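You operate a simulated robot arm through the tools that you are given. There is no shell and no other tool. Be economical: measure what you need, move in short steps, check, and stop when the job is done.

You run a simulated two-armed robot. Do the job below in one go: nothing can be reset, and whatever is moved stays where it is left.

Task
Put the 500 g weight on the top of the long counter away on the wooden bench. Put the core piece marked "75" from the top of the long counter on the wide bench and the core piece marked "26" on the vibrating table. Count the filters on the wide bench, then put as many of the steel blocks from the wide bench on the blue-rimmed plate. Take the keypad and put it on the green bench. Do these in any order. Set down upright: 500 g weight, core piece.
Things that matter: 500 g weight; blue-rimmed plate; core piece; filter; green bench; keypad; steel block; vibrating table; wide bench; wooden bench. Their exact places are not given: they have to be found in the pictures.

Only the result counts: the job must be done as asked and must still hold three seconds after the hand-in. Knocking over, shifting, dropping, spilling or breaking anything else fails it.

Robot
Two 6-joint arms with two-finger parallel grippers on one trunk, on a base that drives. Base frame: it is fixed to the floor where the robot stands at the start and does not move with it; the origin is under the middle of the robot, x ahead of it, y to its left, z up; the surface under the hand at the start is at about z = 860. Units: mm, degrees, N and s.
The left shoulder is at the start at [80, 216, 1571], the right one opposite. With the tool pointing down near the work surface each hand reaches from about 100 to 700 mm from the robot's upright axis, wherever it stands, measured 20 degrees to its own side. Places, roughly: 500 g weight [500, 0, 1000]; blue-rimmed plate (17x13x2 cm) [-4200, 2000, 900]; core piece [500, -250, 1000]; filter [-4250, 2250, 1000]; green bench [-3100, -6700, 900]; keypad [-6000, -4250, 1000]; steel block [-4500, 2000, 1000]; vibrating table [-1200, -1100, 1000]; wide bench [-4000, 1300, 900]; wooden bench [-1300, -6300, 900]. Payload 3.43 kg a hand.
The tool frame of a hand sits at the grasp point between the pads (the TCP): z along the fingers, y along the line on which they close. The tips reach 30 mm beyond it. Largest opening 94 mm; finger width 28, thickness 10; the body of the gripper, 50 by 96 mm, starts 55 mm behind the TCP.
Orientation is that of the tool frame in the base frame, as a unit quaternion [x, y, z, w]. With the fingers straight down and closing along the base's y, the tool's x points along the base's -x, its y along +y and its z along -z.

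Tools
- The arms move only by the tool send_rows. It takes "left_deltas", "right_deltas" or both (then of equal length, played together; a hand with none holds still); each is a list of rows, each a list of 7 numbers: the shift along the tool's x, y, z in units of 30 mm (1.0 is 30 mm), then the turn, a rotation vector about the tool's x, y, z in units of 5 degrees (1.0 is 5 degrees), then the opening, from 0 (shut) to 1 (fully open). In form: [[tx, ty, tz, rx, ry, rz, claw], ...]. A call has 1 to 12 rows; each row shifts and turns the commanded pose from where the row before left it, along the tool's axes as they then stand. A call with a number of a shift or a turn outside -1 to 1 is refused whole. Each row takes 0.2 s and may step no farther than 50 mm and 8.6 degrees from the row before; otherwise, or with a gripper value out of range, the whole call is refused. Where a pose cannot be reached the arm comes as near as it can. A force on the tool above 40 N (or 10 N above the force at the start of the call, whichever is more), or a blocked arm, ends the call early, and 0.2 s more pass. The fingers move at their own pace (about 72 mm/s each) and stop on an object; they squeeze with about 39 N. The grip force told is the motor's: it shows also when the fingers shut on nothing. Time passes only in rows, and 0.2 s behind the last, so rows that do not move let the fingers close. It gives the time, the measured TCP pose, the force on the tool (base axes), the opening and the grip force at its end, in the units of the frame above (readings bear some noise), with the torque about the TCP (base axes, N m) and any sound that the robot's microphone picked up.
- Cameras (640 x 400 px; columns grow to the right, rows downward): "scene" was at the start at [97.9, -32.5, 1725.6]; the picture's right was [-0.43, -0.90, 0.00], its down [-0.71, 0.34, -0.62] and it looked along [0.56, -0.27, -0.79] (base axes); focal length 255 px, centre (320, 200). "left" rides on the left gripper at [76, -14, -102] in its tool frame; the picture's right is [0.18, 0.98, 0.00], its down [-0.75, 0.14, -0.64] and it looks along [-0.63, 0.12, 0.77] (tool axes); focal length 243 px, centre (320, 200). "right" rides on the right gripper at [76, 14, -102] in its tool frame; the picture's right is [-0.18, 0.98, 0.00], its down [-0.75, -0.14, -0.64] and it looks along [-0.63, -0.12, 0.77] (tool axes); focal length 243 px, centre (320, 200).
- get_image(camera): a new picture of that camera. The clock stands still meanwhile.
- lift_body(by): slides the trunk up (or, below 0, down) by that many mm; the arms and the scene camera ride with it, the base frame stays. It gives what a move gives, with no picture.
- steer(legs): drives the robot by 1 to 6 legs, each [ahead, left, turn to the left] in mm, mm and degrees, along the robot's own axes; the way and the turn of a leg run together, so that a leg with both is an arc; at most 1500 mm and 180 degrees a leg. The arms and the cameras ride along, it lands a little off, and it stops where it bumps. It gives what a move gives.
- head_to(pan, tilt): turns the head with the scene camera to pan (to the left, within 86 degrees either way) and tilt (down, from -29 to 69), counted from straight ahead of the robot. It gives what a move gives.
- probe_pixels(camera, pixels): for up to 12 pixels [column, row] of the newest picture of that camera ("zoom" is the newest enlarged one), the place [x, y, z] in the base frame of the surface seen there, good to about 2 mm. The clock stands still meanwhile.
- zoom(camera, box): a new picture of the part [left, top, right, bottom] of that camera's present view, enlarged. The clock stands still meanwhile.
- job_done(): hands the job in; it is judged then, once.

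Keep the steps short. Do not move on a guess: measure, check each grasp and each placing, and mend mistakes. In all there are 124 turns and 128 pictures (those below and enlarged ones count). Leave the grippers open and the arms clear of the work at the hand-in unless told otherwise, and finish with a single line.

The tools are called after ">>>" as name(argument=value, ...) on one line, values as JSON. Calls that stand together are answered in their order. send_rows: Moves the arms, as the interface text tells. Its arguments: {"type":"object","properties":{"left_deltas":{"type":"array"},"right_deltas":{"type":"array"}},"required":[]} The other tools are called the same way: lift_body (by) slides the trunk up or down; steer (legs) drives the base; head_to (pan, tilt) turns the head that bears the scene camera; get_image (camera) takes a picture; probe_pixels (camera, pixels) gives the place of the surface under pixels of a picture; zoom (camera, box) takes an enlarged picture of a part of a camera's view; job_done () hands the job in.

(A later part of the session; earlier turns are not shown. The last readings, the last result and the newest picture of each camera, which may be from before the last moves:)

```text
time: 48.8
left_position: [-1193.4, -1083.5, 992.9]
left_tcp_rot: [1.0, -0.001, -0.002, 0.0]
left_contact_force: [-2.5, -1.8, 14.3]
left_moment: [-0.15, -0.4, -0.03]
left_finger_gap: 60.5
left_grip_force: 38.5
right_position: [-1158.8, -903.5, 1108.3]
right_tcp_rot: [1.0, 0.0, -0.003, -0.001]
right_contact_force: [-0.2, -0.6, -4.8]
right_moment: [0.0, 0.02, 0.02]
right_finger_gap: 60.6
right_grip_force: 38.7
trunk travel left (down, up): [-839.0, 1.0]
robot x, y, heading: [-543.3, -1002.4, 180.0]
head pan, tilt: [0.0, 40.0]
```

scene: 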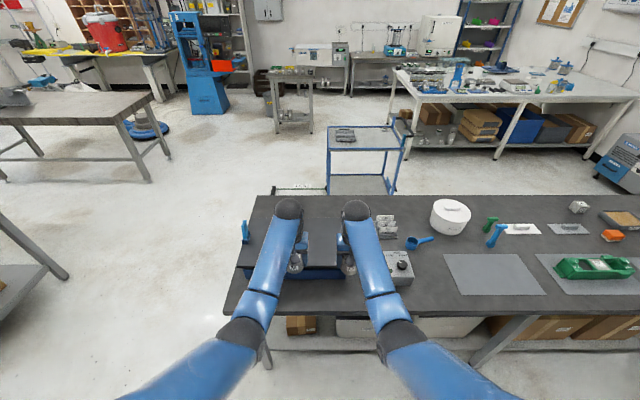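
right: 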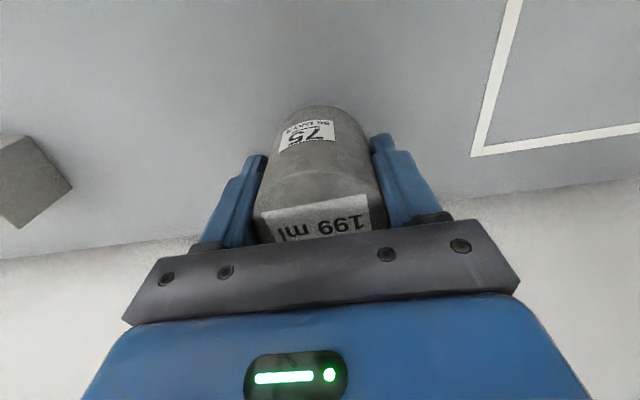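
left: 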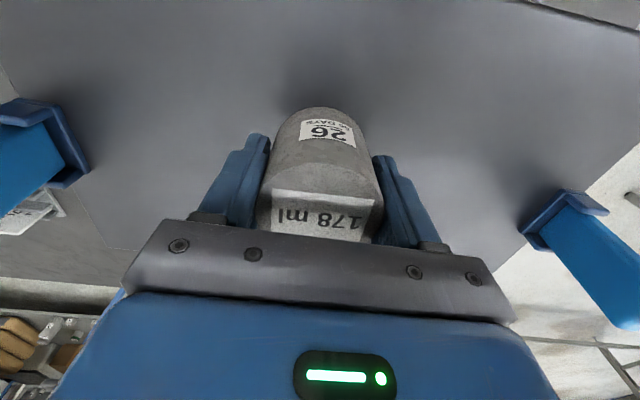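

Contact (+14 N). I'll ease up 1.5 mm, open, wait, and withdraw upward.

>>> send_rows(left_deltas=[[0, 0, -0.06, 0, 0, 0, 0], [0, 0, 0, 0, 0, 0, 1], [0, 0, 0, 0, 0, 0, 1], [0, 0, 0, 0, 0, 0, 1], [0, 0, -0.7, 0, 0, 0, 1], [0, 0, -1, 0, 0, 0, 1], [0, 0, -1, 0, 0, 0, 1], [0, 0, -1, 0, 0, 0, 1], [0, 0, -0.5, 0, 0, 0, 1]])

>>> get_image(camera="left")

```text
time: 50.8
left_position: [-1191.8, -1084.9, 1117.9]
left_tcp_rot: [1.0, -0.001, 0.001, 0.0]
left_contact_force: [0.7, -1.2, 0.4]
left_moment: [0.01, 0.0, 0.04]
left_finger_gap: 94.0
left_grip_force: 0.0
right_position: [-1160.7, -902.6, 1106.6]
right_tcp_rot: [1.0, -0.001, -0.002, -0.002]
right_contact_force: [-0.1, -1.5, -4.7]
right_moment: [0.01, -0.02, 0.02]
right_finger_gap: 60.5
right_grip_force: 39.0
trunk travel left (down, up): [-839.0, 1.0]
robot x, y, heading: [-547.2, -1002.3, 180.0]
head pan, tilt: [0.0, 40.0]
```

```text
96 pictures are left
```

left: 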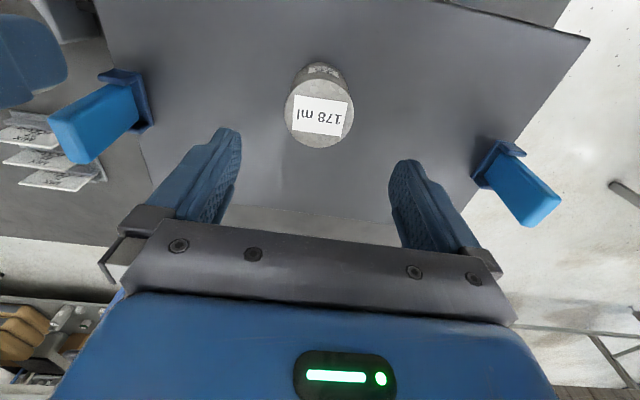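

26 stands upright on the vibrating table. I'll go back for the 500 g weight: back off, turn left 180°, slide left, and move forward.

>>> steer(legs=[[-150, 0, 0], [0, 0, 180], [0, 962, 0], [390, 0, 0]])

>>> get_image(camera="left")

>>> get_image(camera="scene")

```text
time: 66.1
left_position: [650.8, 22.8, 1119.6]
left_tcp_rot: [0.005, 1.0, 0.0, 0.001]
left_contact_force: [-1.0, -0.6, 0.0]
left_moment: [0.0, 0.0, -0.01]
left_finger_gap: 93.8
left_grip_force: 0.1
right_position: [617.9, -157.1, 1108.6]
right_tcp_rot: [0.005, 1.0, -0.001, 0.002]
right_contact_force: [-0.7, 0.2, -3.9]
right_moment: [-0.02, 0.0, 0.0]
right_finger_gap: 60.7
right_grip_force: 39.0
trunk travel left (down, up): [-839.0, 1.0]
robot x, y, heading: [0.9, -49.8, -0.9]
head pan, tilt: [0.0, 40.0]
```

```text
95 pictures are left
```

left: 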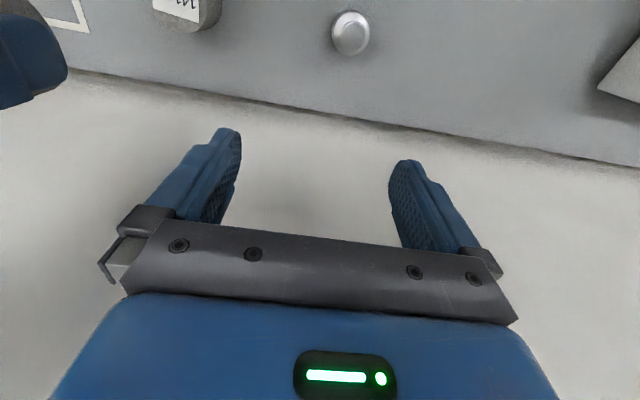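

```text
94 pictures are left
```

scene: 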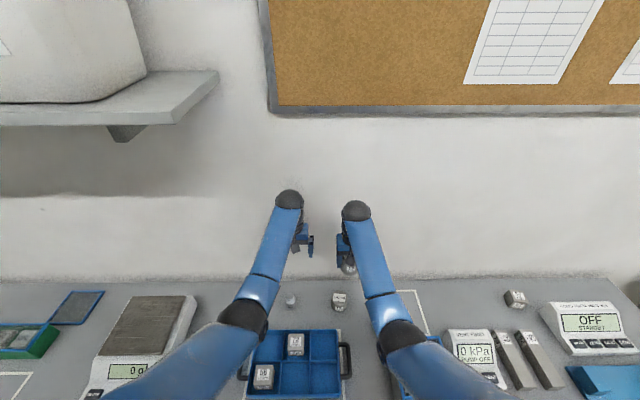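

>>> zoom(camera="left", box=[310, 0, 390, 50])

>>> probe_pixels(camera="left", pixels=[[352, 33], [340, 32], [364, 33], [350, 22], [352, 46], [350, 15]])

```text
8.00 times, centred on (350, 25) of left
```

zoom: 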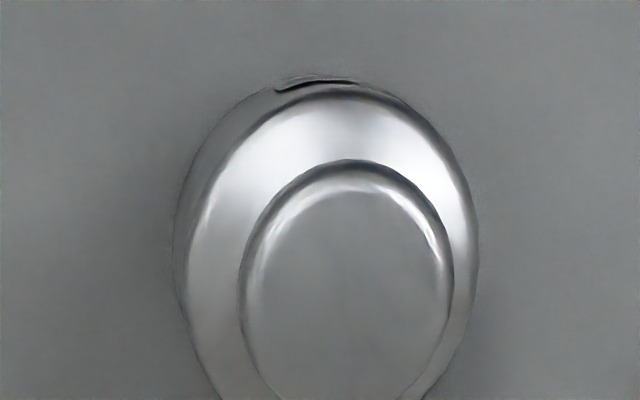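

```text
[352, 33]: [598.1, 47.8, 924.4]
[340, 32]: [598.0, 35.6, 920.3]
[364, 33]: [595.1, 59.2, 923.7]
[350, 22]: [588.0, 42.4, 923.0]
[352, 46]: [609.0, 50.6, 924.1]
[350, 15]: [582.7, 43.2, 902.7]
```

The weight's centre is at (598,47.5), top z 924. I'll move above it at z≈985.

>>> send_rows(left_deltas=[[0.9, 0.4, 0.5, 0, 0, 0, 1], [0.88, 0.41, 1, 0, 0, 0, 1], [0, 0, 1, 0, 0, 0, 1], [0, 0, 1, 0, 0, 0, 1], [0, 0, 1, 0, 0, 0, 1], [0, 0, 0, 0, 0, 0, 1]])

>>> get_image(camera="left")

```text
time: 67.5
left_position: [599.8, 48.8, 982.7]
left_tcp_rot: [0.005, 1.0, 0.0, -0.001]
left_contact_force: [-0.5, -0.6, 0.3]
left_moment: [0.0, -0.05, -0.01]
left_finger_gap: 94.0
left_grip_force: 0.0
right_position: [620.0, -158.0, 1106.6]
right_tcp_rot: [0.006, 1.0, -0.001, 0.002]
right_contact_force: [0.1, 0.7, -4.1]
right_moment: [0.01, -0.04, 0.02]
right_finger_gap: 60.6
right_grip_force: 38.9
trunk travel left (down, up): [-839.0, 1.0]
robot x, y, heading: [1.5, -52.0, -0.7]
head pan, tilt: [0.0, 40.0]
```

```text
92 pictures are left
```

left: 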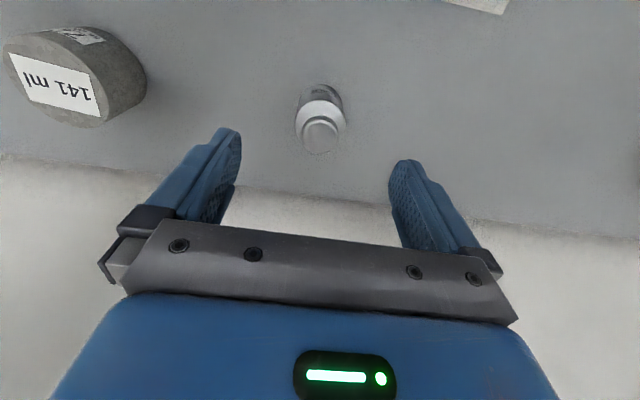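

Centred. I'll descend to z≈894, close, and lift gently.

>>> send_rows(left_deltas=[[0.05, -0.03, 1, 0, 0, 0, 1], [0, 0, 1, 0, 0, 0, 1], [0, 0, 0.95, 0, 0, 0, 1], [0, 0, 0, 0, 0, 0, 0], [0, 0, 0, 0, 0, 0, 0], [0, 0, 0, 0, 0, 0, 0], [0, 0, 0, 0, 0, 0, 0], [0, 0, -0.2, 0, 0, 0, 0], [0, 0, -0.2, 0, 0, 0, 0], [0, 0, -0.4, 0, 0, 0, 0]])

>>> get_image(camera="left")

```text
time: 69.7
left_position: [598.1, 47.8, 916.3]
left_tcp_rot: [0.005, 1.0, -0.001, -0.001]
left_contact_force: [0.8, -0.4, -4.5]
left_moment: [-0.04, -0.03, 0.01]
left_finger_gap: 40.5
left_grip_force: 38.5
right_position: [621.9, -157.5, 1105.0]
right_tcp_rot: [0.005, 1.0, -0.002, 0.002]
right_contact_force: [1.0, -1.0, -4.8]
right_moment: [0.01, -0.01, 0.01]
right_finger_gap: 60.7
right_grip_force: 39.0
trunk travel left (down, up): [-839.0, 1.0]
robot x, y, heading: [1.4, -51.2, -0.3]
head pan, tilt: [0.0, 40.0]
```

```text
91 pictures are left
```

left: 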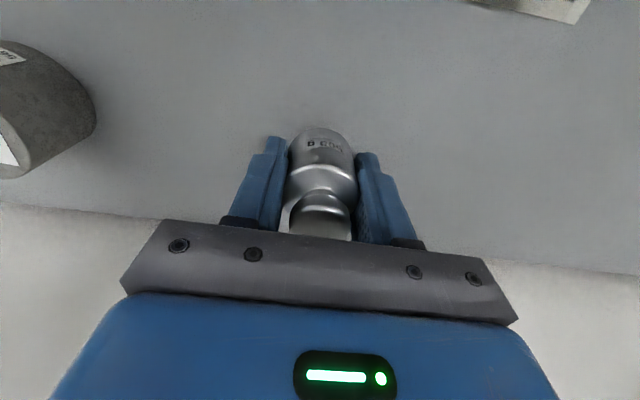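

The weight is held, with its bottom 32 mm below the TCP. I'll raise the hand and drive around the south end of the middle bench, through the corridor at y≈-2000.

>>> send_rows(left_deltas=[[0, 0, -1, 0, 0, 0, 0], [0, 0, -1, 0, 0, 0, 0], [0, 0, -1, 0, 0, 0, 0], [0, 0, -1, 0, 0, 0, 0], [0, 0, -1, 0, 0, 0, 0], [0, 0, -1, 0, 0, 0, 0]])

>>> steer(legs=[[-400, 0, 0], [0, 0, -89.5], [1500, 0, 0], [430, 0, 0], [0, 0, -90], [800, 0, 0]])

>>> head_to(pan=-35, tilt=25)

>>> get_image(camera="scene")

```text
time: 71.1
left_position: [598.9, 46.1, 1097.8]
left_tcp_rot: [0.005, 1.0, 0.0, -0.002]
left_contact_force: [-0.1, 0.4, -4.9]
left_moment: [0.01, 0.02, 0.03]
left_finger_gap: 40.6
left_grip_force: 38.8
right_position: [620.8, -157.3, 1104.8]
right_tcp_rot: [0.006, 1.0, -0.002, 0.002]
right_contact_force: [0.1, 0.7, -4.4]
right_moment: [-0.01, 0.05, 0.01]
right_finger_gap: 60.8
right_grip_force: 38.7
trunk travel left (down, up): [-839.0, 1.0]
robot x, y, heading: [2.1, -49.5, -0.7]
head pan, tilt: [0.0, 40.0]
```

```text
time: 94.3
left_position: [-1797.7, -2065.8, 1098.5]
left_tcp_rot: [1.0, -0.001, -0.001, 0.0]
left_contact_force: [0.5, 0.2, -4.5]
left_moment: [-0.01, -0.03, 0.02]
left_finger_gap: 40.7
left_grip_force: 39.5
right_position: [-1821.4, -1862.1, 1106.4]
right_tcp_rot: [1.0, -0.002, -0.002, -0.001]
right_contact_force: [0.2, 0.3, -4.6]
right_moment: [0.0, -0.03, 0.0]
right_finger_gap: 60.8
right_grip_force: 38.9
trunk travel left (down, up): [-839.0, 1.0]
robot x, y, heading: [-1202.9, -1962.8, 179.7]
head pan, tilt: [0.0, 40.0]
```

```text
time: 95.3
left_position: [-1799.5, -2067.2, 1097.4]
left_tcp_rot: [1.0, -0.002, 0.002, -0.001]
left_contact_force: [-0.3, -0.5, -4.6]
left_moment: [-0.04, -0.03, 0.01]
left_finger_gap: 40.5
left_grip_force: 39.3
right_position: [-1823.1, -1863.0, 1105.8]
right_tcp_rot: [1.0, -0.002, -0.001, -0.002]
right_contact_force: [-0.1, 0.4, -4.6]
right_moment: [0.01, -0.03, 0.01]
right_finger_gap: 60.5
right_grip_force: 39.7
trunk travel left (down, up): [-839.0, 1.0]
robot x, y, heading: [-1198.9, -1956.8, 179.9]
head pan, tilt: [-35.0, 25.0]
```

```text
90 pictures are left
```

scene: 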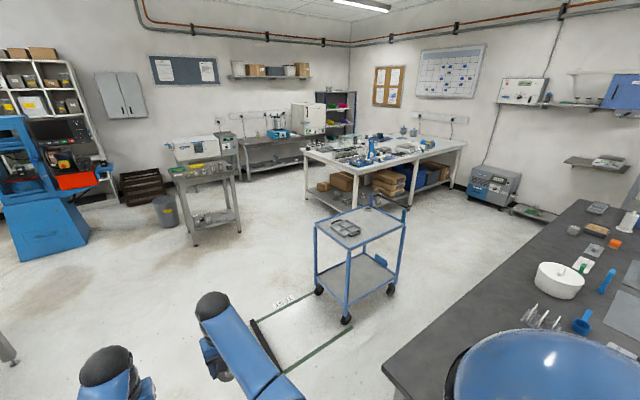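

The white table is likely the wide bench. I'll probe its corners, the cart, and the small table.

>>> probe_pixels(camera="scene", pixels=[[304, 150], [362, 169], [464, 144], [345, 321], [316, 290], [388, 290], [378, 200], [242, 172], [190, 240], [180, 180], [230, 178], [340, 136]])

>>> zoom(camera="scene", box=[300, 120, 460, 220])

```text
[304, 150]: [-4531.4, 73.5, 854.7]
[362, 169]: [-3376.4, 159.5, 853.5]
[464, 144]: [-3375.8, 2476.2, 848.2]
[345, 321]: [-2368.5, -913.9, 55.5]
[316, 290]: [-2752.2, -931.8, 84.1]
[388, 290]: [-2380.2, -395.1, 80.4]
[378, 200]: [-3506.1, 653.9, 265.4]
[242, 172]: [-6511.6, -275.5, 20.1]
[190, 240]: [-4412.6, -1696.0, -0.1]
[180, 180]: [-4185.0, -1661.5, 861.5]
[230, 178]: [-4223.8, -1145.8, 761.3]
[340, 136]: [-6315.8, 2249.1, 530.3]
```

```text
4.00 times, centred on (380, 170) of scene
```

zoom: 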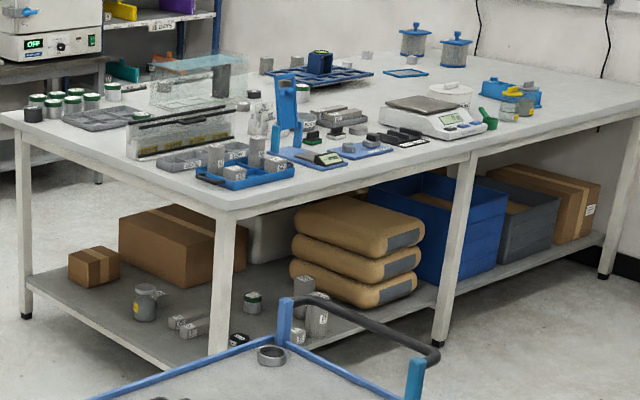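

The wide bench spans x -4531…-3376 and y ~100…2476 at z≈853. The blocks, plate and filters lie on its west half. I'll drive west along y≈-520 and then look.

>>> steer(legs=[[1200, 0, 0], [850, 0, 0], [0, -1430, 0], [1000, 0, 0], [900, 0, 0]])

>>> head_to(pan=-70, tilt=25)

>>> get_image(camera="scene")

```text
time: 121.4
left_position: [-5744.7, -566.7, 1097.5]
left_tcp_rot: [1.0, -0.013, 0.001, 0.0]
left_contact_force: [-0.1, 0.1, -4.8]
left_moment: [-0.03, -0.02, 0.0]
left_finger_gap: 40.3
left_grip_force: 38.7
right_position: [-5764.1, -363.2, 1106.4]
right_tcp_rot: [1.0, -0.012, -0.003, -0.002]
right_contact_force: [0.6, -0.1, -4.4]
right_moment: [-0.01, 0.03, 0.0]
right_finger_gap: 60.5
right_grip_force: 39.2
trunk travel left (down, up): [-839.0, 1.0]
robot x, y, heading: [-5145.3, -473.8, 178.5]
head pan, tilt: [-35.0, 25.0]
```

```text
time: 122.4
left_position: [-5746.0, -566.7, 1097.1]
left_tcp_rot: [1.0, -0.012, 0.002, -0.001]
left_contact_force: [0.3, -0.4, -5.0]
left_moment: [0.0, -0.04, -0.02]
left_finger_gap: 40.4
left_grip_force: 39.2
right_position: [-5765.6, -363.5, 1103.6]
right_tcp_rot: [1.0, -0.012, -0.001, -0.002]
right_contact_force: [0.0, -0.3, -4.8]
right_moment: [0.03, -0.02, -0.01]
right_finger_gap: 60.1
right_grip_force: 38.5
trunk travel left (down, up): [-839.0, 1.0]
robot x, y, heading: [-5143.7, -478.6, 178.6]
head pan, tilt: [-70.0, 25.0]
```

```text
88 pictures are left
```

scene: 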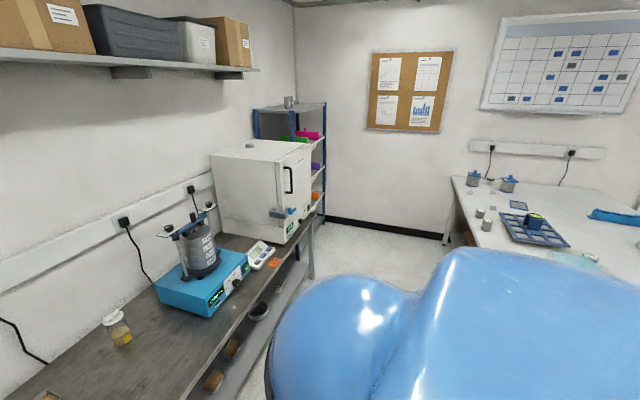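

I'll probe the west bench's front edge, the shelf rack and the floor.

>>> probe_pixels(camera="scene", pixels=[[190, 390], [270, 275], [310, 225], [325, 205], [325, 110], [400, 240], [450, 240], [455, 180], [540, 222], [480, 213], [488, 225], [310, 150]])

```text
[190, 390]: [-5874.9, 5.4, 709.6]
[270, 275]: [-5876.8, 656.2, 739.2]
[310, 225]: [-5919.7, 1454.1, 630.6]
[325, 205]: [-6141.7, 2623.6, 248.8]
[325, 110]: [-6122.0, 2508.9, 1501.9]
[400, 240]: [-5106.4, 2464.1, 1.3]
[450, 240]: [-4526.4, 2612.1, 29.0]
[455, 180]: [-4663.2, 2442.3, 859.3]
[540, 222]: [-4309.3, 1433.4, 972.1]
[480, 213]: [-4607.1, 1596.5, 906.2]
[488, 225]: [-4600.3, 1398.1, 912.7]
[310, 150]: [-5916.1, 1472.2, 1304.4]
```

The aisle spans x -5875…-4680. I'll turn right to face +x here, where it's clear, back off a little, then strafe north along the wide bench.

>>> steer(legs=[[0, 0, -88.5], [0, 0, -90], [-110, 0, 0], [0, 1450, 0]])

>>> head_to(pan=20, tilt=38)

>>> get_image(camera="scene")

```text
time: 138.1
left_position: [-4665.5, 1092.4, 1096.6]
left_tcp_rot: [-0.003, 1.0, 0.001, -0.001]
left_contact_force: [-0.1, 0.0, -4.4]
left_moment: [0.02, 0.04, 0.0]
left_finger_gap: 40.6
left_grip_force: 38.7
right_position: [-4639.5, 890.1, 1105.1]
right_tcp_rot: [-0.003, 1.0, -0.001, 0.001]
right_contact_force: [-1.0, -0.9, -5.2]
right_moment: [0.01, 0.02, -0.02]
right_finger_gap: 60.4
right_grip_force: 38.5
trunk travel left (down, up): [-839.0, 1.0]
robot x, y, heading: [-5254.6, 983.9, 0.4]
head pan, tilt: [-70.0, 25.0]
```

```text
time: 139.7
left_position: [-4665.2, 1093.8, 1096.9]
left_tcp_rot: [-0.003, 1.0, 0.0, -0.001]
left_contact_force: [0.0, -0.3, -5.7]
left_moment: [-0.01, 0.01, -0.01]
left_finger_gap: 40.4
left_grip_force: 39.0
right_position: [-4639.8, 889.5, 1104.4]
right_tcp_rot: [-0.003, 1.0, -0.002, 0.001]
right_contact_force: [0.0, 0.1, -4.3]
right_moment: [-0.02, 0.03, -0.03]
right_finger_gap: 60.3
right_grip_force: 38.9
trunk travel left (down, up): [-839.0, 1.0]
robot x, y, heading: [-5258.2, 978.4, 0.5]
head pan, tilt: [20.0, 38.0]
```

```text
87 pictures are left
```

scene: 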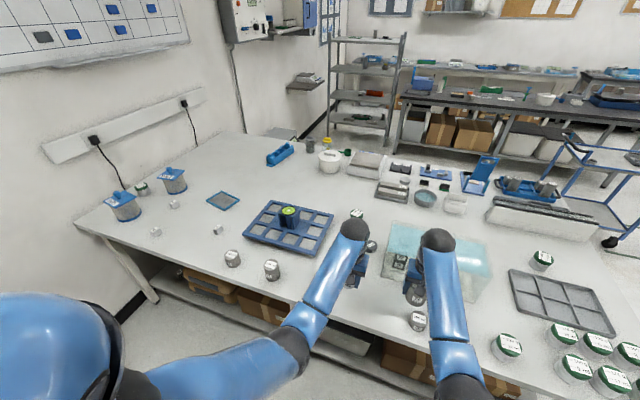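

The plate with the blue rim is at (222,200). The small cubes at (155,231), (175,205) and (218,230) are probably the steel blocks, and filters may be the blue units. I'll strafe 800 mm further and zoom.

>>> steer(legs=[[0, 850, -0.4]])

>>> head_to(pan=10, tilt=45)

>>> get_image(camera="scene")

```text
time: 144.2
left_position: [-4669.3, 1936.5, 1097.7]
left_tcp_rot: [-0.002, 1.0, 0.001, -0.001]
left_contact_force: [0.4, 0.0, -4.4]
left_moment: [0.01, 0.03, 0.0]
left_finger_gap: 40.9
left_grip_force: 39.0
right_position: [-4644.1, 1730.0, 1105.2]
right_tcp_rot: [-0.003, 1.0, 0.0, 0.001]
right_contact_force: [-0.7, 0.1, -3.9]
right_moment: [0.0, -0.02, -0.03]
right_finger_gap: 60.5
right_grip_force: 39.2
trunk travel left (down, up): [-839.0, 1.0]
robot x, y, heading: [-5261.8, 1827.3, 0.0]
head pan, tilt: [20.0, 38.0]
```

```text
time: 144.9
left_position: [-4671.4, 1936.0, 1097.1]
left_tcp_rot: [-0.002, 1.0, -0.001, -0.002]
left_contact_force: [-0.1, -0.2, -4.8]
left_moment: [0.04, 0.03, -0.01]
left_finger_gap: 40.5
left_grip_force: 39.0
right_position: [-4645.1, 1732.6, 1104.3]
right_tcp_rot: [-0.003, 1.0, -0.001, 0.001]
right_contact_force: [0.6, -0.4, -5.1]
right_moment: [0.0, -0.01, -0.02]
right_finger_gap: 60.0
right_grip_force: 39.2
trunk travel left (down, up): [-839.0, 1.0]
robot x, y, heading: [-5265.6, 1826.8, 0.2]
head pan, tilt: [10.0, 45.0]
```

```text
86 pictures are left
```

scene: 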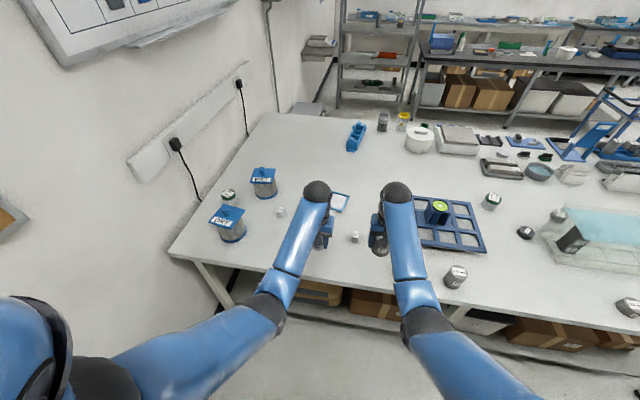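

>>> zoom(camera="scene", box=[200, 150, 360, 250])

>>> zoom(camera="scene", box=[400, 150, 560, 250])

>>> zoom(camera="scene", box=[320, 100, 480, 200])

```text
4.00 times, centred on (280, 200) of scene
```

zoom: 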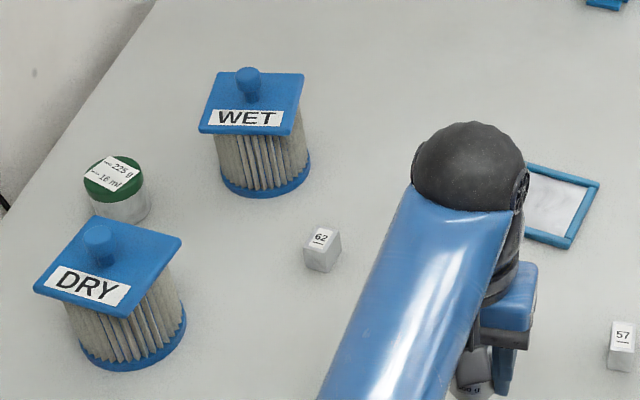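

```text
4.00 times, centred on (480, 200) of scene
```

zoom: 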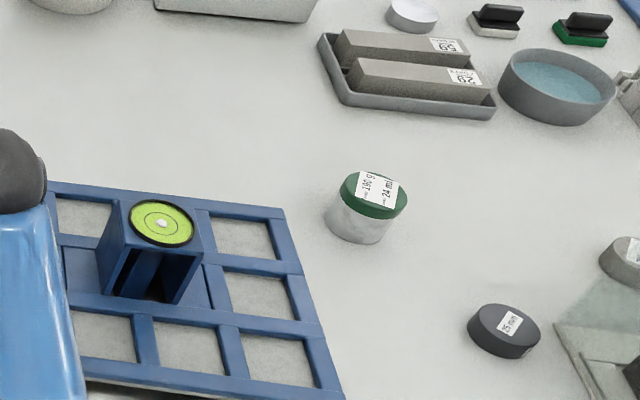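

```text
4.00 times, centred on (400, 150) of scene
```

zoom: 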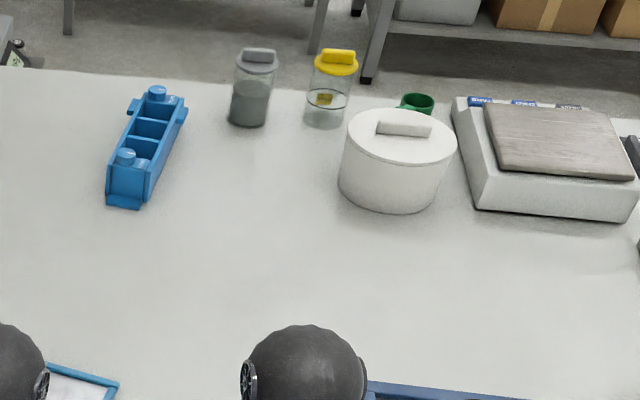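

Two pleated cartridges (DRY, WET) look like the filters. The blocks are small labelled cubes. I'll use the hand cameras to see what's under the arms.

>>> get_image(camera="right")

>>> get_image(camera="left")

```text
82 pictures are left
```

right: 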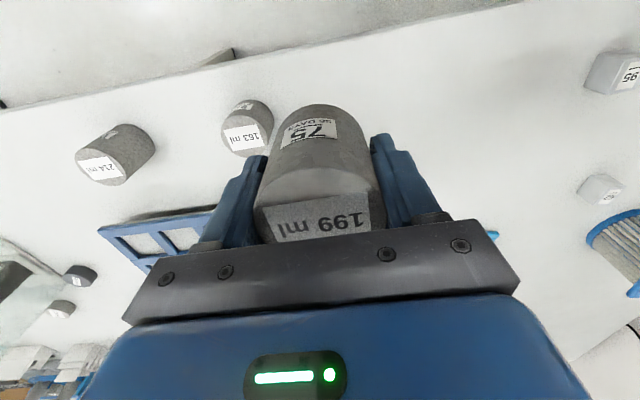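

```text
81 pictures are left
```

left: 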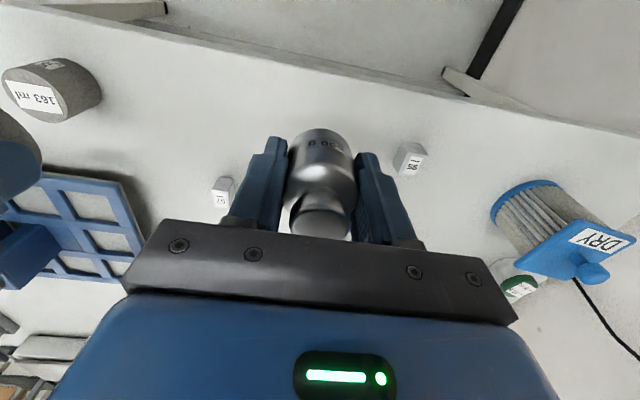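

I'll probe the blocks, the neighbouring core pieces and candidate free spots.

>>> probe_pixels(camera="left", pixels=[[222, 187], [416, 158], [25, 95], [100, 190], [540, 220], [250, 100], [200, 55], [420, 66]])

>>> probe_pixels(camera="right", pixels=[[630, 75], [612, 195], [240, 135], [98, 170], [440, 60], [420, 110], [500, 120], [490, 232]])

>>> probe_pixels(camera="scene", pixels=[[280, 210], [354, 237], [334, 192], [348, 197], [338, 210], [335, 203], [229, 215], [263, 185], [457, 273], [173, 255]])

```text
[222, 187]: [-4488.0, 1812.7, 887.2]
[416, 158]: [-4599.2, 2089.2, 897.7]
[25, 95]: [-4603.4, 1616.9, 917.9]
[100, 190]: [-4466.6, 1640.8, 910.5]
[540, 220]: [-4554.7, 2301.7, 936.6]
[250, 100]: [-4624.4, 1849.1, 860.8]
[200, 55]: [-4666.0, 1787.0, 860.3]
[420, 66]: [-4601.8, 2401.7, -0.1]
```

```text
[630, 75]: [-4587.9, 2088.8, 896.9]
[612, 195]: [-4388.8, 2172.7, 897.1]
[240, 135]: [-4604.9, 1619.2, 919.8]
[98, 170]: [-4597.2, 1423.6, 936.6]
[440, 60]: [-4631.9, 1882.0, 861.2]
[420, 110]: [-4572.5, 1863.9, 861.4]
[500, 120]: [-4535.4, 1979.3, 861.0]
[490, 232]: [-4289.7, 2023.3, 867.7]
```

```text
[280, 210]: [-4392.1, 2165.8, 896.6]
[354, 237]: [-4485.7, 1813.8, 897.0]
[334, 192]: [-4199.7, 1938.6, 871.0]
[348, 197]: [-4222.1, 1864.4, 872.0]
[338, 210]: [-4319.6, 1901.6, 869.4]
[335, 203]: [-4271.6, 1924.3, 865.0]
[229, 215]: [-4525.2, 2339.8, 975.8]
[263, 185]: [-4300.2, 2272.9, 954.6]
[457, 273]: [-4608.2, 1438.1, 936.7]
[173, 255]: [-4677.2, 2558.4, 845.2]
```

Blocks: 57 at (-4486,1813), 95 at (-4595,2089), 62 at (-4390,2170). The plate is around (-4255,1945). I'll set 75 down at the free spot near (-4615,1770).

>>> send_rows(right_deltas=[[-0.5, 0.63, 0, 0, 0, 0, 0], [-0.5, 0.64, 0, 0, 0, 0, 0], [0, 0, 1, 0, 0, 0, 0], [0, 0, 1, 0, 0, 0, 0], [0, 0, 1, 0, 0, 0, 0], [0, 0, 1, 0, 0, 0, 0], [0, 0, 1, 0, 0, 0, 0], [0, 0, 1, 0, 0, 0, 0], [0, 0, 0.4, 0, 0, 0, 0], [0, 0, 0.1, 0, 0, 0, 0]])

>>> get_image(camera="right")

```text
time: 147.1
left_position: [-4670.6, 1937.4, 1098.3]
left_tcp_rot: [-0.003, 1.0, 0.0, -0.001]
left_contact_force: [-0.2, -0.3, -5.2]
left_moment: [0.0, 0.0, -0.02]
left_finger_gap: 40.4
left_grip_force: 38.8
right_position: [-4633.2, 1765.0, 922.9]
right_tcp_rot: [-0.003, 1.0, -0.003, 0.001]
right_contact_force: [0.7, -0.2, -4.4]
right_moment: [-0.02, 0.01, -0.02]
right_finger_gap: 60.5
right_grip_force: 39.0
right hand out of reach, approached as far as the arm can: row 8, 9
trunk travel left (down, up): [-839.0, 1.0]
robot x, y, heading: [-5262.3, 1827.8, 0.4]
head pan, tilt: [10.0, 45.0]
```

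```text
80 pictures are left
```

right: 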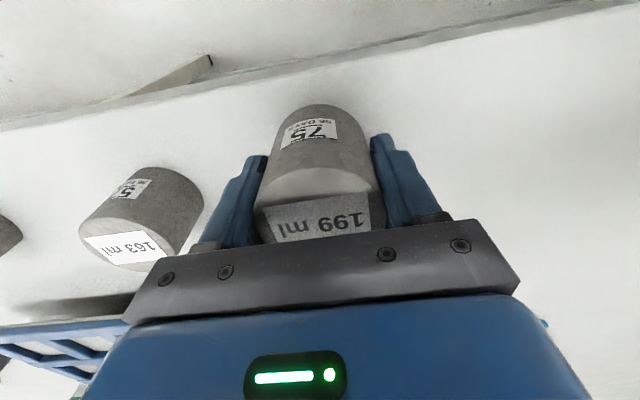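

Reach ends at z 923, so I'll lower the trunk by 18 mm and check the force.

>>> lift_body(by=-18)

```text
time: 147.8
left_position: [-4670.3, 1935.6, 1079.3]
left_tcp_rot: [-0.003, 1.0, 0.0, -0.001]
left_contact_force: [-0.1, -0.3, -5.1]
left_moment: [0.01, 0.02, 0.04]
left_finger_gap: 40.5
left_grip_force: 38.9
right_position: [-4632.3, 1764.4, 903.9]
right_tcp_rot: [-0.002, 1.0, -0.002, 0.002]
right_contact_force: [0.2, 0.7, -2.0]
right_moment: [0.04, 0.0, 0.0]
right_finger_gap: 60.3
right_grip_force: 39.1
trunk travel left (down, up): [-821.0, 19.0]
robot x, y, heading: [-5265.6, 1826.9, 0.3]
head pan, tilt: [10.0, 45.0]
```

>>> lift_body(by=-2)

```text
time: 148.3
left_position: [-4670.9, 1936.0, 1078.0]
left_tcp_rot: [-0.003, 1.0, 0.0, -0.002]
left_contact_force: [-0.2, -0.1, -5.1]
left_moment: [-0.02, -0.04, 0.04]
left_finger_gap: 40.7
left_grip_force: 39.1
right_position: [-4632.5, 1764.7, 902.6]
right_tcp_rot: [-0.003, 1.0, -0.001, 0.004]
right_contact_force: [-0.8, -1.0, 12.3]
right_moment: [0.07, 0.45, 0.07]
right_finger_gap: 60.6
right_grip_force: 39.3
trunk travel left (down, up): [-819.0, 21.0]
robot x, y, heading: [-5260.1, 1828.1, 0.2]
head pan, tilt: [10.0, 45.0]
```

Contact (+12 N). I'll open the right hand and withdraw upward.

>>> send_rows(right_deltas=[[0, 0, -0.04, 0, 0, 0, 0], [0, 0, 0, 0, 0, 0, 1], [0, 0, 0, 0, 0, 0, 1], [0, 0, 0, 0, 0, 0, 1], [0, 0, -0.6, 0, 0, 0, 1], [0, 0, -1, 0, 0, 0, 1], [0, 0, -1, 0, 0, 0, 1], [0, 0, -1, 0, 0, 0, 1], [0, 0, -1, 0, 0, 0, 1]])

>>> get_image(camera="right")

```text
time: 150.3
left_position: [-4670.1, 1936.3, 1077.9]
left_tcp_rot: [-0.003, 1.0, 0.0, -0.001]
left_contact_force: [-0.1, -0.9, -4.4]
left_moment: [-0.02, 0.01, 0.0]
left_finger_gap: 40.4
left_grip_force: 39.1
right_position: [-4634.5, 1765.2, 1042.3]
right_tcp_rot: [-0.003, 1.0, -0.002, 0.001]
right_contact_force: [-0.3, -0.5, -0.7]
right_moment: [0.03, 0.0, -0.02]
right_finger_gap: 94.0
right_grip_force: 0.1
trunk travel left (down, up): [-819.0, 21.0]
robot x, y, heading: [-5261.5, 1824.6, 0.4]
head pan, tilt: [10.0, 45.0]
```

```text
79 pictures are left
```

right: 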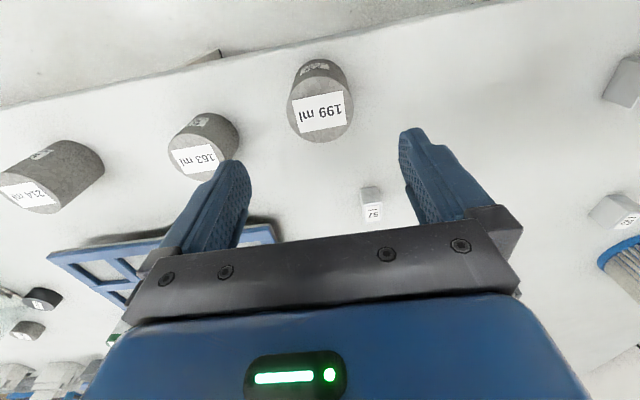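

75 stands upright on the wide bench. Next I need the bench's west edge to plan how close I can come, and I'll look at the rest of the bench for more filters.

>>> probe_pixels(camera="right", pixels=[[350, 36], [420, 20], [200, 70], [371, 210]])

>>> head_to(pan=-45, tilt=30)

>>> get_image(camera="scene")

```text
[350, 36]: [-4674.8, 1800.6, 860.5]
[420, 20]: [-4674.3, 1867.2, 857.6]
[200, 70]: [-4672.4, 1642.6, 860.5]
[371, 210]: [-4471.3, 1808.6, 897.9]
```

```text
time: 151.5
left_position: [-4670.7, 1935.8, 1077.7]
left_tcp_rot: [-0.003, 1.0, 0.0, -0.001]
left_contact_force: [0.5, -1.0, -4.5]
left_moment: [0.03, 0.06, 0.01]
left_finger_gap: 40.6
left_grip_force: 39.3
right_position: [-4632.8, 1765.1, 1041.7]
right_tcp_rot: [-0.003, 1.0, -0.002, 0.001]
right_contact_force: [0.6, -0.8, 0.1]
right_moment: [0.02, 0.02, 0.0]
right_finger_gap: 94.0
right_grip_force: 0.1
trunk travel left (down, up): [-819.0, 21.0]
robot x, y, heading: [-5262.4, 1828.2, 0.4]
head pan, tilt: [-45.0, 30.0]
```

```text
78 pictures are left
```

scene: 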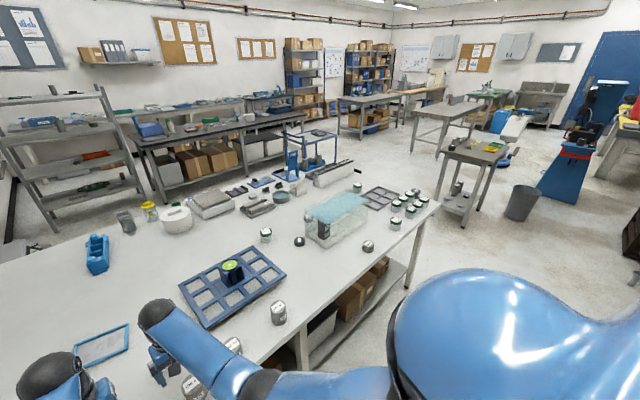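

>>> zoom(camera="scene", box=[180, 150, 340, 250])

>>> zoom(camera="scene", box=[290, 150, 450, 250])

```text
4.00 times, centred on (260, 200) of scene
```

zoom: 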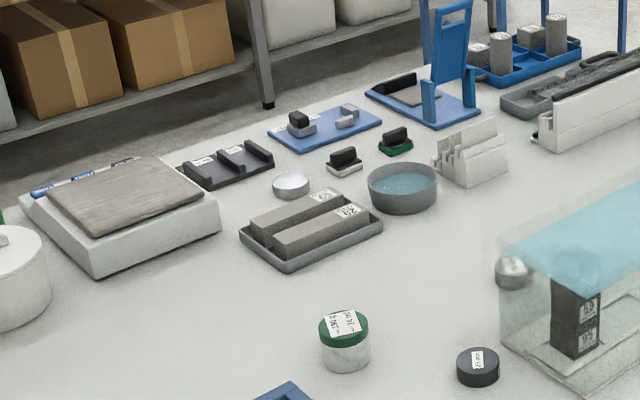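

```text
4.00 times, centred on (370, 200) of scene
```

zoom: 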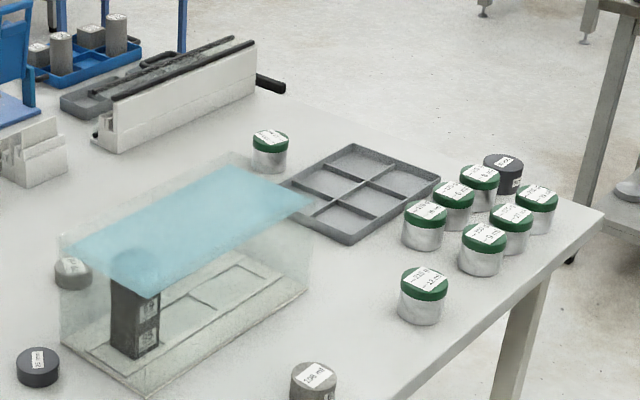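

Only two filters (DRY and WET) are on the bench, so two steel blocks go on the plate. I'll raise the left hand with the weight, then move the robot closer: 300 mm ahead and 110 mm left.

>>> send_rows(left_deltas=[[0, 0, -1, 0, 0, 0, 0], [0, 0, -1, 0, 0, 0, 0]], right_deltas=[[0, 0, -1, 0, 0, 0, 1], [0, 0, 0, 0, 0, 0, 1]])

>>> steer(legs=[[0, 112, 0], [300, 0, 0]])

>>> head_to(pan=0, tilt=55)

>>> get_image(camera="scene")

>>> get_image(camera="right")

```text
time: 152.1
left_position: [-4647.8, 1930.2, 1113.3]
left_tcp_rot: [-0.003, 1.0, 0.001, -0.001]
left_contact_force: [0.3, -0.5, -5.7]
left_moment: [0.0, 0.02, 0.02]
left_finger_gap: 40.2
left_grip_force: 38.8
left hand out of reach, approached as far as the arm can: row 1, 2
right_position: [-4632.9, 1765.2, 1070.4]
right_tcp_rot: [-0.003, 1.0, -0.002, 0.001]
right_contact_force: [0.4, -0.3, 0.6]
right_moment: [-0.02, 0.0, 0.02]
right_finger_gap: 94.3
right_grip_force: 0.0
trunk travel left (down, up): [-819.0, 21.0]
robot x, y, heading: [-5263.1, 1826.7, 0.4]
head pan, tilt: [-45.0, 30.0]
```

```text
time: 155.0
left_position: [-4351.6, 2046.5, 1114.6]
left_tcp_rot: [-0.002, 1.0, 0.0, 0.001]
left_contact_force: [0.3, 0.0, -4.0]
left_moment: [0.0, -0.03, 0.0]
left_finger_gap: 40.2
left_grip_force: 39.5
right_position: [-4335.6, 1879.4, 1073.6]
right_tcp_rot: [-0.002, 1.0, -0.001, 0.002]
right_contact_force: [-0.7, -1.0, 0.6]
right_moment: [0.0, -0.02, 0.01]
right_finger_gap: 93.9
right_grip_force: 0.2
trunk travel left (down, up): [-819.0, 21.0]
robot x, y, heading: [-4960.7, 1940.6, 0.1]
head pan, tilt: [-45.0, 30.0]
```

```text
time: 156.1
left_position: [-4348.6, 2044.7, 1111.0]
left_tcp_rot: [-0.003, 1.0, -0.001, -0.001]
left_contact_force: [0.4, 0.4, -5.4]
left_moment: [-0.01, 0.01, -0.04]
left_finger_gap: 40.6
left_grip_force: 38.9
right_position: [-4333.3, 1879.2, 1070.3]
right_tcp_rot: [-0.002, 1.0, -0.002, 0.001]
right_contact_force: [-0.9, -0.1, 0.6]
right_moment: [-0.01, -0.03, 0.05]
right_finger_gap: 94.1
right_grip_force: 0.1
trunk travel left (down, up): [-819.0, 21.0]
robot x, y, heading: [-4963.1, 1944.1, 0.6]
head pan, tilt: [0.0, 55.0]
```

```text
75 pictures are left
```

scene: 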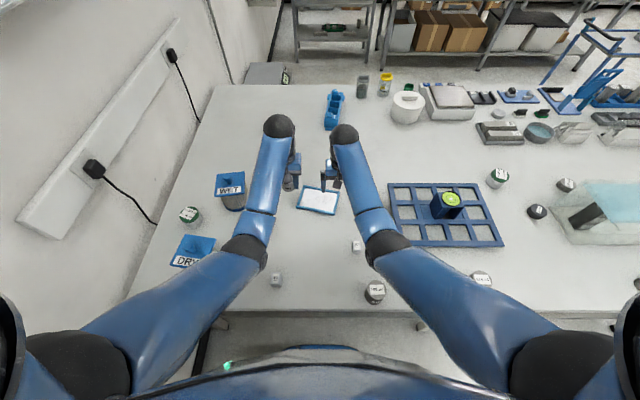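

```text
74 pictures are left
```

right: 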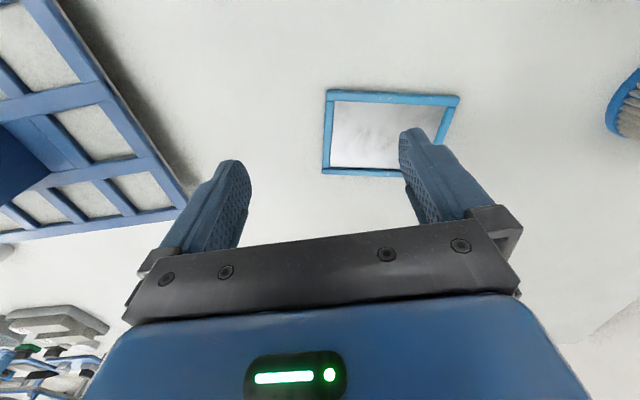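

>>> probe_pixels(camera="right", pixels=[[328, 93], [458, 99], [324, 171], [370, 130], [390, 100], [370, 172], [327, 130], [370, 98]])

>>> zoom(camera="scene", box=[260, 210, 400, 298])

>>> probe_pixels(camera="scene", pixels=[[355, 245], [276, 280]])

```text
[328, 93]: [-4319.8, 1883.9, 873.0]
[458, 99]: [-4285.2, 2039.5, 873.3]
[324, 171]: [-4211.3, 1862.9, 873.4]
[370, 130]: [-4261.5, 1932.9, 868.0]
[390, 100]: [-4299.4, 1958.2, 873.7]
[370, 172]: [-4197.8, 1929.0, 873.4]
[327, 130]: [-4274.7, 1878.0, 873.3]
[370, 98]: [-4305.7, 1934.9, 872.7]
```

```text
4.55 times, centred on (330, 254) of scene
```

zoom: 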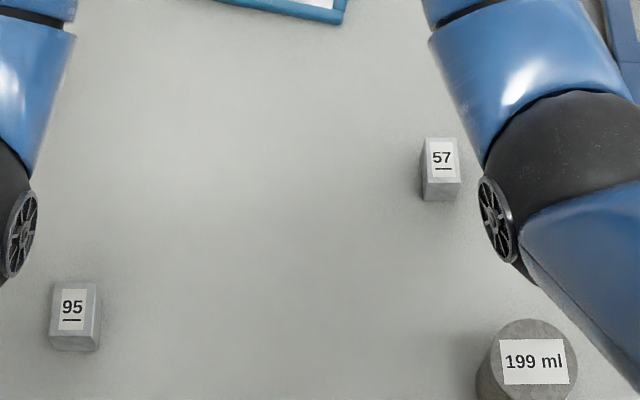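

```text
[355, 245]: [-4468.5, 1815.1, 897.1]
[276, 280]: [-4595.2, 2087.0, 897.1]
```

The plate's corners give a centre near (-4249,1951), rotated about 12°, with inner surface z≈868. I'll move the right hand above block 57 to view it closely.

>>> send_rows(right_deltas=[[1, -0.5, 0, 0, 0, 0, 1], [1, -0.5, 0, 0, 0, 0, 1], [1, -0.5, 0, 0, 0, 0, 1], [1, -0.5, 0, 0, 0, 0, 1], [0.73, -0.2, 0.5, 0, 0, 0, 1], [0, 0, 1, 0, 0, 0, 1], [0, 0, 1, 0, 0, 0, 1], [0, 0, 0.3, 0, 0, 0, 1]])

>>> zoom(camera="right", box=[240, 80, 400, 180])

```text
time: 157.9
left_position: [-4348.6, 2045.2, 1112.6]
left_tcp_rot: [-0.003, 1.0, 0.0, 0.001]
left_contact_force: [-1.1, 0.2, -4.1]
left_moment: [-0.02, 0.02, 0.05]
left_finger_gap: 40.4
left_grip_force: 39.4
right_position: [-4465.4, 1814.4, 966.7]
right_tcp_rot: [-0.003, 1.0, -0.002, 0.002]
right_contact_force: [0.8, 0.1, 0.2]
right_moment: [-0.01, 0.0, -0.03]
right_finger_gap: 94.0
right_grip_force: 0.0
right hand out of reach, approached as far as the arm can: row 3, 4
trunk travel left (down, up): [-819.0, 21.0]
robot x, y, heading: [-4959.5, 1938.1, 0.2]
head pan, tilt: [0.0, 55.0]
```

```text
4.00 times, centred on (320, 130) of right
```

zoom: 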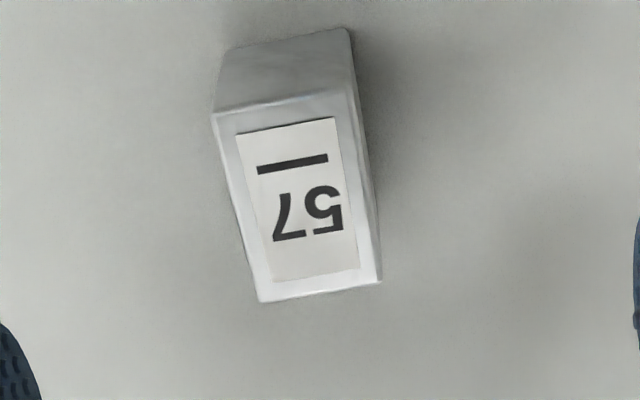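

>>> probe_pixels(camera="zoom", pixels=[[218, 118], [340, 92], [262, 298], [376, 282], [300, 200], [235, 40], [345, 34]])

```text
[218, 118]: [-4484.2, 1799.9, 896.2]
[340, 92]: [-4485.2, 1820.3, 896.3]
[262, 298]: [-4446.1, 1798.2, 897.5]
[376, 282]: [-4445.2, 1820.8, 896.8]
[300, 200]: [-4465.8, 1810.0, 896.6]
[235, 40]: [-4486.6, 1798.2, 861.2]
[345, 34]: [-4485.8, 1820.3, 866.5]
```

Block 57 is 40×24×36 mm, centred at (-4465.5,1809.5) and aligned with the gripper. I'll descend to TCP z≈897, close, and lift gently.

>>> send_rows(right_deltas=[[0, -0.16, 0.5, 0, 0, 0, 1], [0, 0, 1, 0, 0, 0, 1], [0, 0, 0.83, 0, 0, 0, 1], [0, 0, 0, 0, 0, 0, 0], [0, 0, 0, 0, 0, 0, 0], [0, 0, 0, 0, 0, 0, 0], [0, 0, 0, 0, 0, 0, 0], [0, 0, -0.2, 0, 0, 0, 0], [0, 0, -0.2, 0, 0, 0, 0], [0, 0, -0.5, 0, 0, 0, 0]])

>>> get_image(camera="right")

```text
time: 160.1
left_position: [-4348.1, 2045.7, 1111.7]
left_tcp_rot: [-0.003, 1.0, 0.0, -0.001]
left_contact_force: [1.0, 0.4, -3.9]
left_moment: [0.01, 0.0, 0.04]
left_finger_gap: 40.4
left_grip_force: 39.3
right_position: [-4464.9, 1809.3, 923.8]
right_tcp_rot: [-0.003, 1.0, -0.001, 0.001]
right_contact_force: [-0.2, -0.5, -3.0]
right_moment: [0.02, 0.03, 0.06]
right_finger_gap: 30.0
right_grip_force: 39.1
trunk travel left (down, up): [-819.0, 21.0]
robot x, y, heading: [-4961.8, 1940.8, 0.2]
head pan, tilt: [0.0, 55.0]
```

```text
71 pictures are left
```

right: 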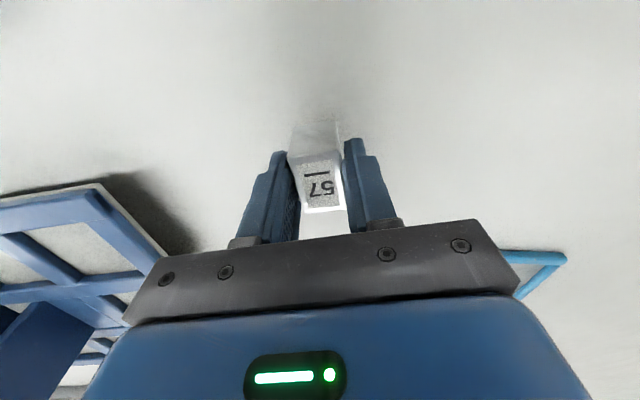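

57 is held, with its bottom 36 mm below the TCP. I'll carry it over the plate's south half at (-4257,1914).

>>> send_rows(right_deltas=[[0, 0.3, -1, 0, 0, 0, 0], [-1, 0.5, 0, 0, 0, 0, 0], [-1, 0.5, 0, 0, 0, 0, 0], [-1, 0.5, 0, 0, 0, 0, 0], [-1, 0.5, 0, 0, 0, 0, 0], [-1, 0.5, 0, 0, 0, 0, 0], [-1, 0.5, 0, 0, 0, 0, 0], [-0.93, 0.2, 0, 0, 0, 0, 0]])

>>> get_image(camera="right")

```text
time: 161.9
left_position: [-4349.9, 2043.5, 1113.3]
left_tcp_rot: [-0.003, 1.0, 0.0, 0.0]
left_contact_force: [-0.3, 0.3, -3.9]
left_moment: [0.01, 0.01, 0.0]
left_finger_gap: 40.6
left_grip_force: 39.0
right_position: [-4297.9, 1902.5, 974.1]
right_tcp_rot: [-0.002, 1.0, -0.002, 0.002]
right_contact_force: [-0.2, -0.4, -2.9]
right_moment: [0.01, -0.01, -0.02]
right_finger_gap: 30.3
right_grip_force: 39.4
right hand out of reach, approached as far as the arm can: row 7, 8
trunk travel left (down, up): [-819.0, 21.0]
robot x, y, heading: [-4962.1, 1940.5, 0.3]
head pan, tilt: [0.0, 55.0]
```

```text
70 pictures are left
```

right: 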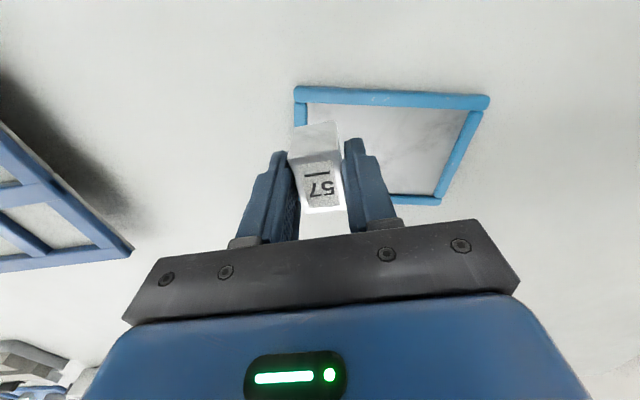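

I'm at the reach limit, 41 mm short. Lowering the trunk 50 mm gains reach, then I'll extend.

>>> lift_body(by=-50)

>>> send_rows(right_deltas=[[-0.7, 0.2, -0.3, 0, 0, 0, 0], [-0.67, 0.15, 0, 0, 0, 0, 0]])

```text
time: 162.8
left_position: [-4347.7, 2045.6, 1061.4]
left_tcp_rot: [-0.002, 1.0, 0.0, 0.0]
left_contact_force: [-0.1, -0.7, -5.0]
left_moment: [0.01, 0.01, 0.01]
left_finger_gap: 40.7
left_grip_force: 39.1
right_position: [-4296.6, 1902.4, 923.6]
right_tcp_rot: [-0.002, 1.0, -0.001, 0.001]
right_contact_force: [-0.1, -0.3, -3.6]
right_moment: [0.01, -0.02, -0.01]
right_finger_gap: 30.2
right_grip_force: 39.2
trunk travel left (down, up): [-769.0, 71.0]
robot x, y, heading: [-4959.5, 1942.1, 0.4]
head pan, tilt: [0.0, 55.0]
```

```text
time: 163.4
left_position: [-4348.1, 2044.3, 1060.9]
left_tcp_rot: [-0.004, 1.0, 0.0, -0.001]
left_contact_force: [0.0, 0.3, -4.3]
left_moment: [0.0, 0.0, 0.0]
left_finger_gap: 40.4
left_grip_force: 38.7
right_position: [-4285.3, 1904.4, 945.7]
right_tcp_rot: [-0.003, 1.0, -0.002, 0.001]
right_contact_force: [0.2, -0.4, -4.1]
right_moment: [-0.02, -0.03, -0.02]
right_finger_gap: 30.0
right_grip_force: 39.0
right hand out of reach, approached as far as the arm can: row 1, 2
trunk travel left (down, up): [-769.0, 71.0]
robot x, y, heading: [-4960.6, 1942.2, 0.3]
head pan, tilt: [0.0, 55.0]
```

The reach limit is a sphere of about 700 mm about the shoulder, so I need the trunk about 120 mm lower. I'll raise both hands first, then lower the trunk.

>>> send_rows(left_deltas=[[0, 0, -1, 0, 0, 0, 0], [0, 0, -1, 0, 0, 0, 0], [0, 0, -1, 0, 0, 0, 0], [0, 0, 0, 0, 0, 0, 0]], right_deltas=[[0, 0, -1, 0, 0, 0, 0], [0, 0, -1, 0, 0, 0, 0], [0, 0, -1, 0, 0, 0, 0], [0, 0, -0.7, 0, 0, 0, 0]])

>>> lift_body(by=-120)

```text
time: 164.4
left_position: [-4303.7, 2035.8, 1110.0]
left_tcp_rot: [-0.003, 1.0, -0.001, 0.0]
left_contact_force: [0.8, 0.5, -5.4]
left_moment: [-0.01, 0.0, 0.01]
left_finger_gap: 40.4
left_grip_force: 39.0
left hand out of reach, approached as far as the arm can: row 1, 2, 3
right_position: [-4284.1, 1904.6, 1056.5]
right_tcp_rot: [-0.002, 1.0, -0.002, 0.001]
right_contact_force: [-0.1, 0.2, -2.9]
right_moment: [-0.01, 0.01, 0.0]
right_finger_gap: 30.2
right_grip_force: 38.5
trunk travel left (down, up): [-769.0, 71.0]
robot x, y, heading: [-4964.0, 1940.1, 0.7]
head pan, tilt: [0.0, 55.0]
```

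```text
time: 165.9
left_position: [-4304.0, 2035.2, 989.4]
left_tcp_rot: [-0.003, 1.0, 0.0, 0.0]
left_contact_force: [-0.3, 0.1, -4.9]
left_moment: [-0.01, 0.0, 0.0]
left_finger_gap: 40.7
left_grip_force: 38.8
right_position: [-4284.8, 1905.2, 937.6]
right_tcp_rot: [-0.003, 1.0, -0.002, 0.001]
right_contact_force: [-0.1, 0.4, -2.2]
right_moment: [-0.05, -0.03, 0.0]
right_finger_gap: 30.1
right_grip_force: 38.8
trunk travel left (down, up): [-649.0, 191.0]
robot x, y, heading: [-4964.4, 1941.2, 0.2]
head pan, tilt: [0.0, 55.0]
```

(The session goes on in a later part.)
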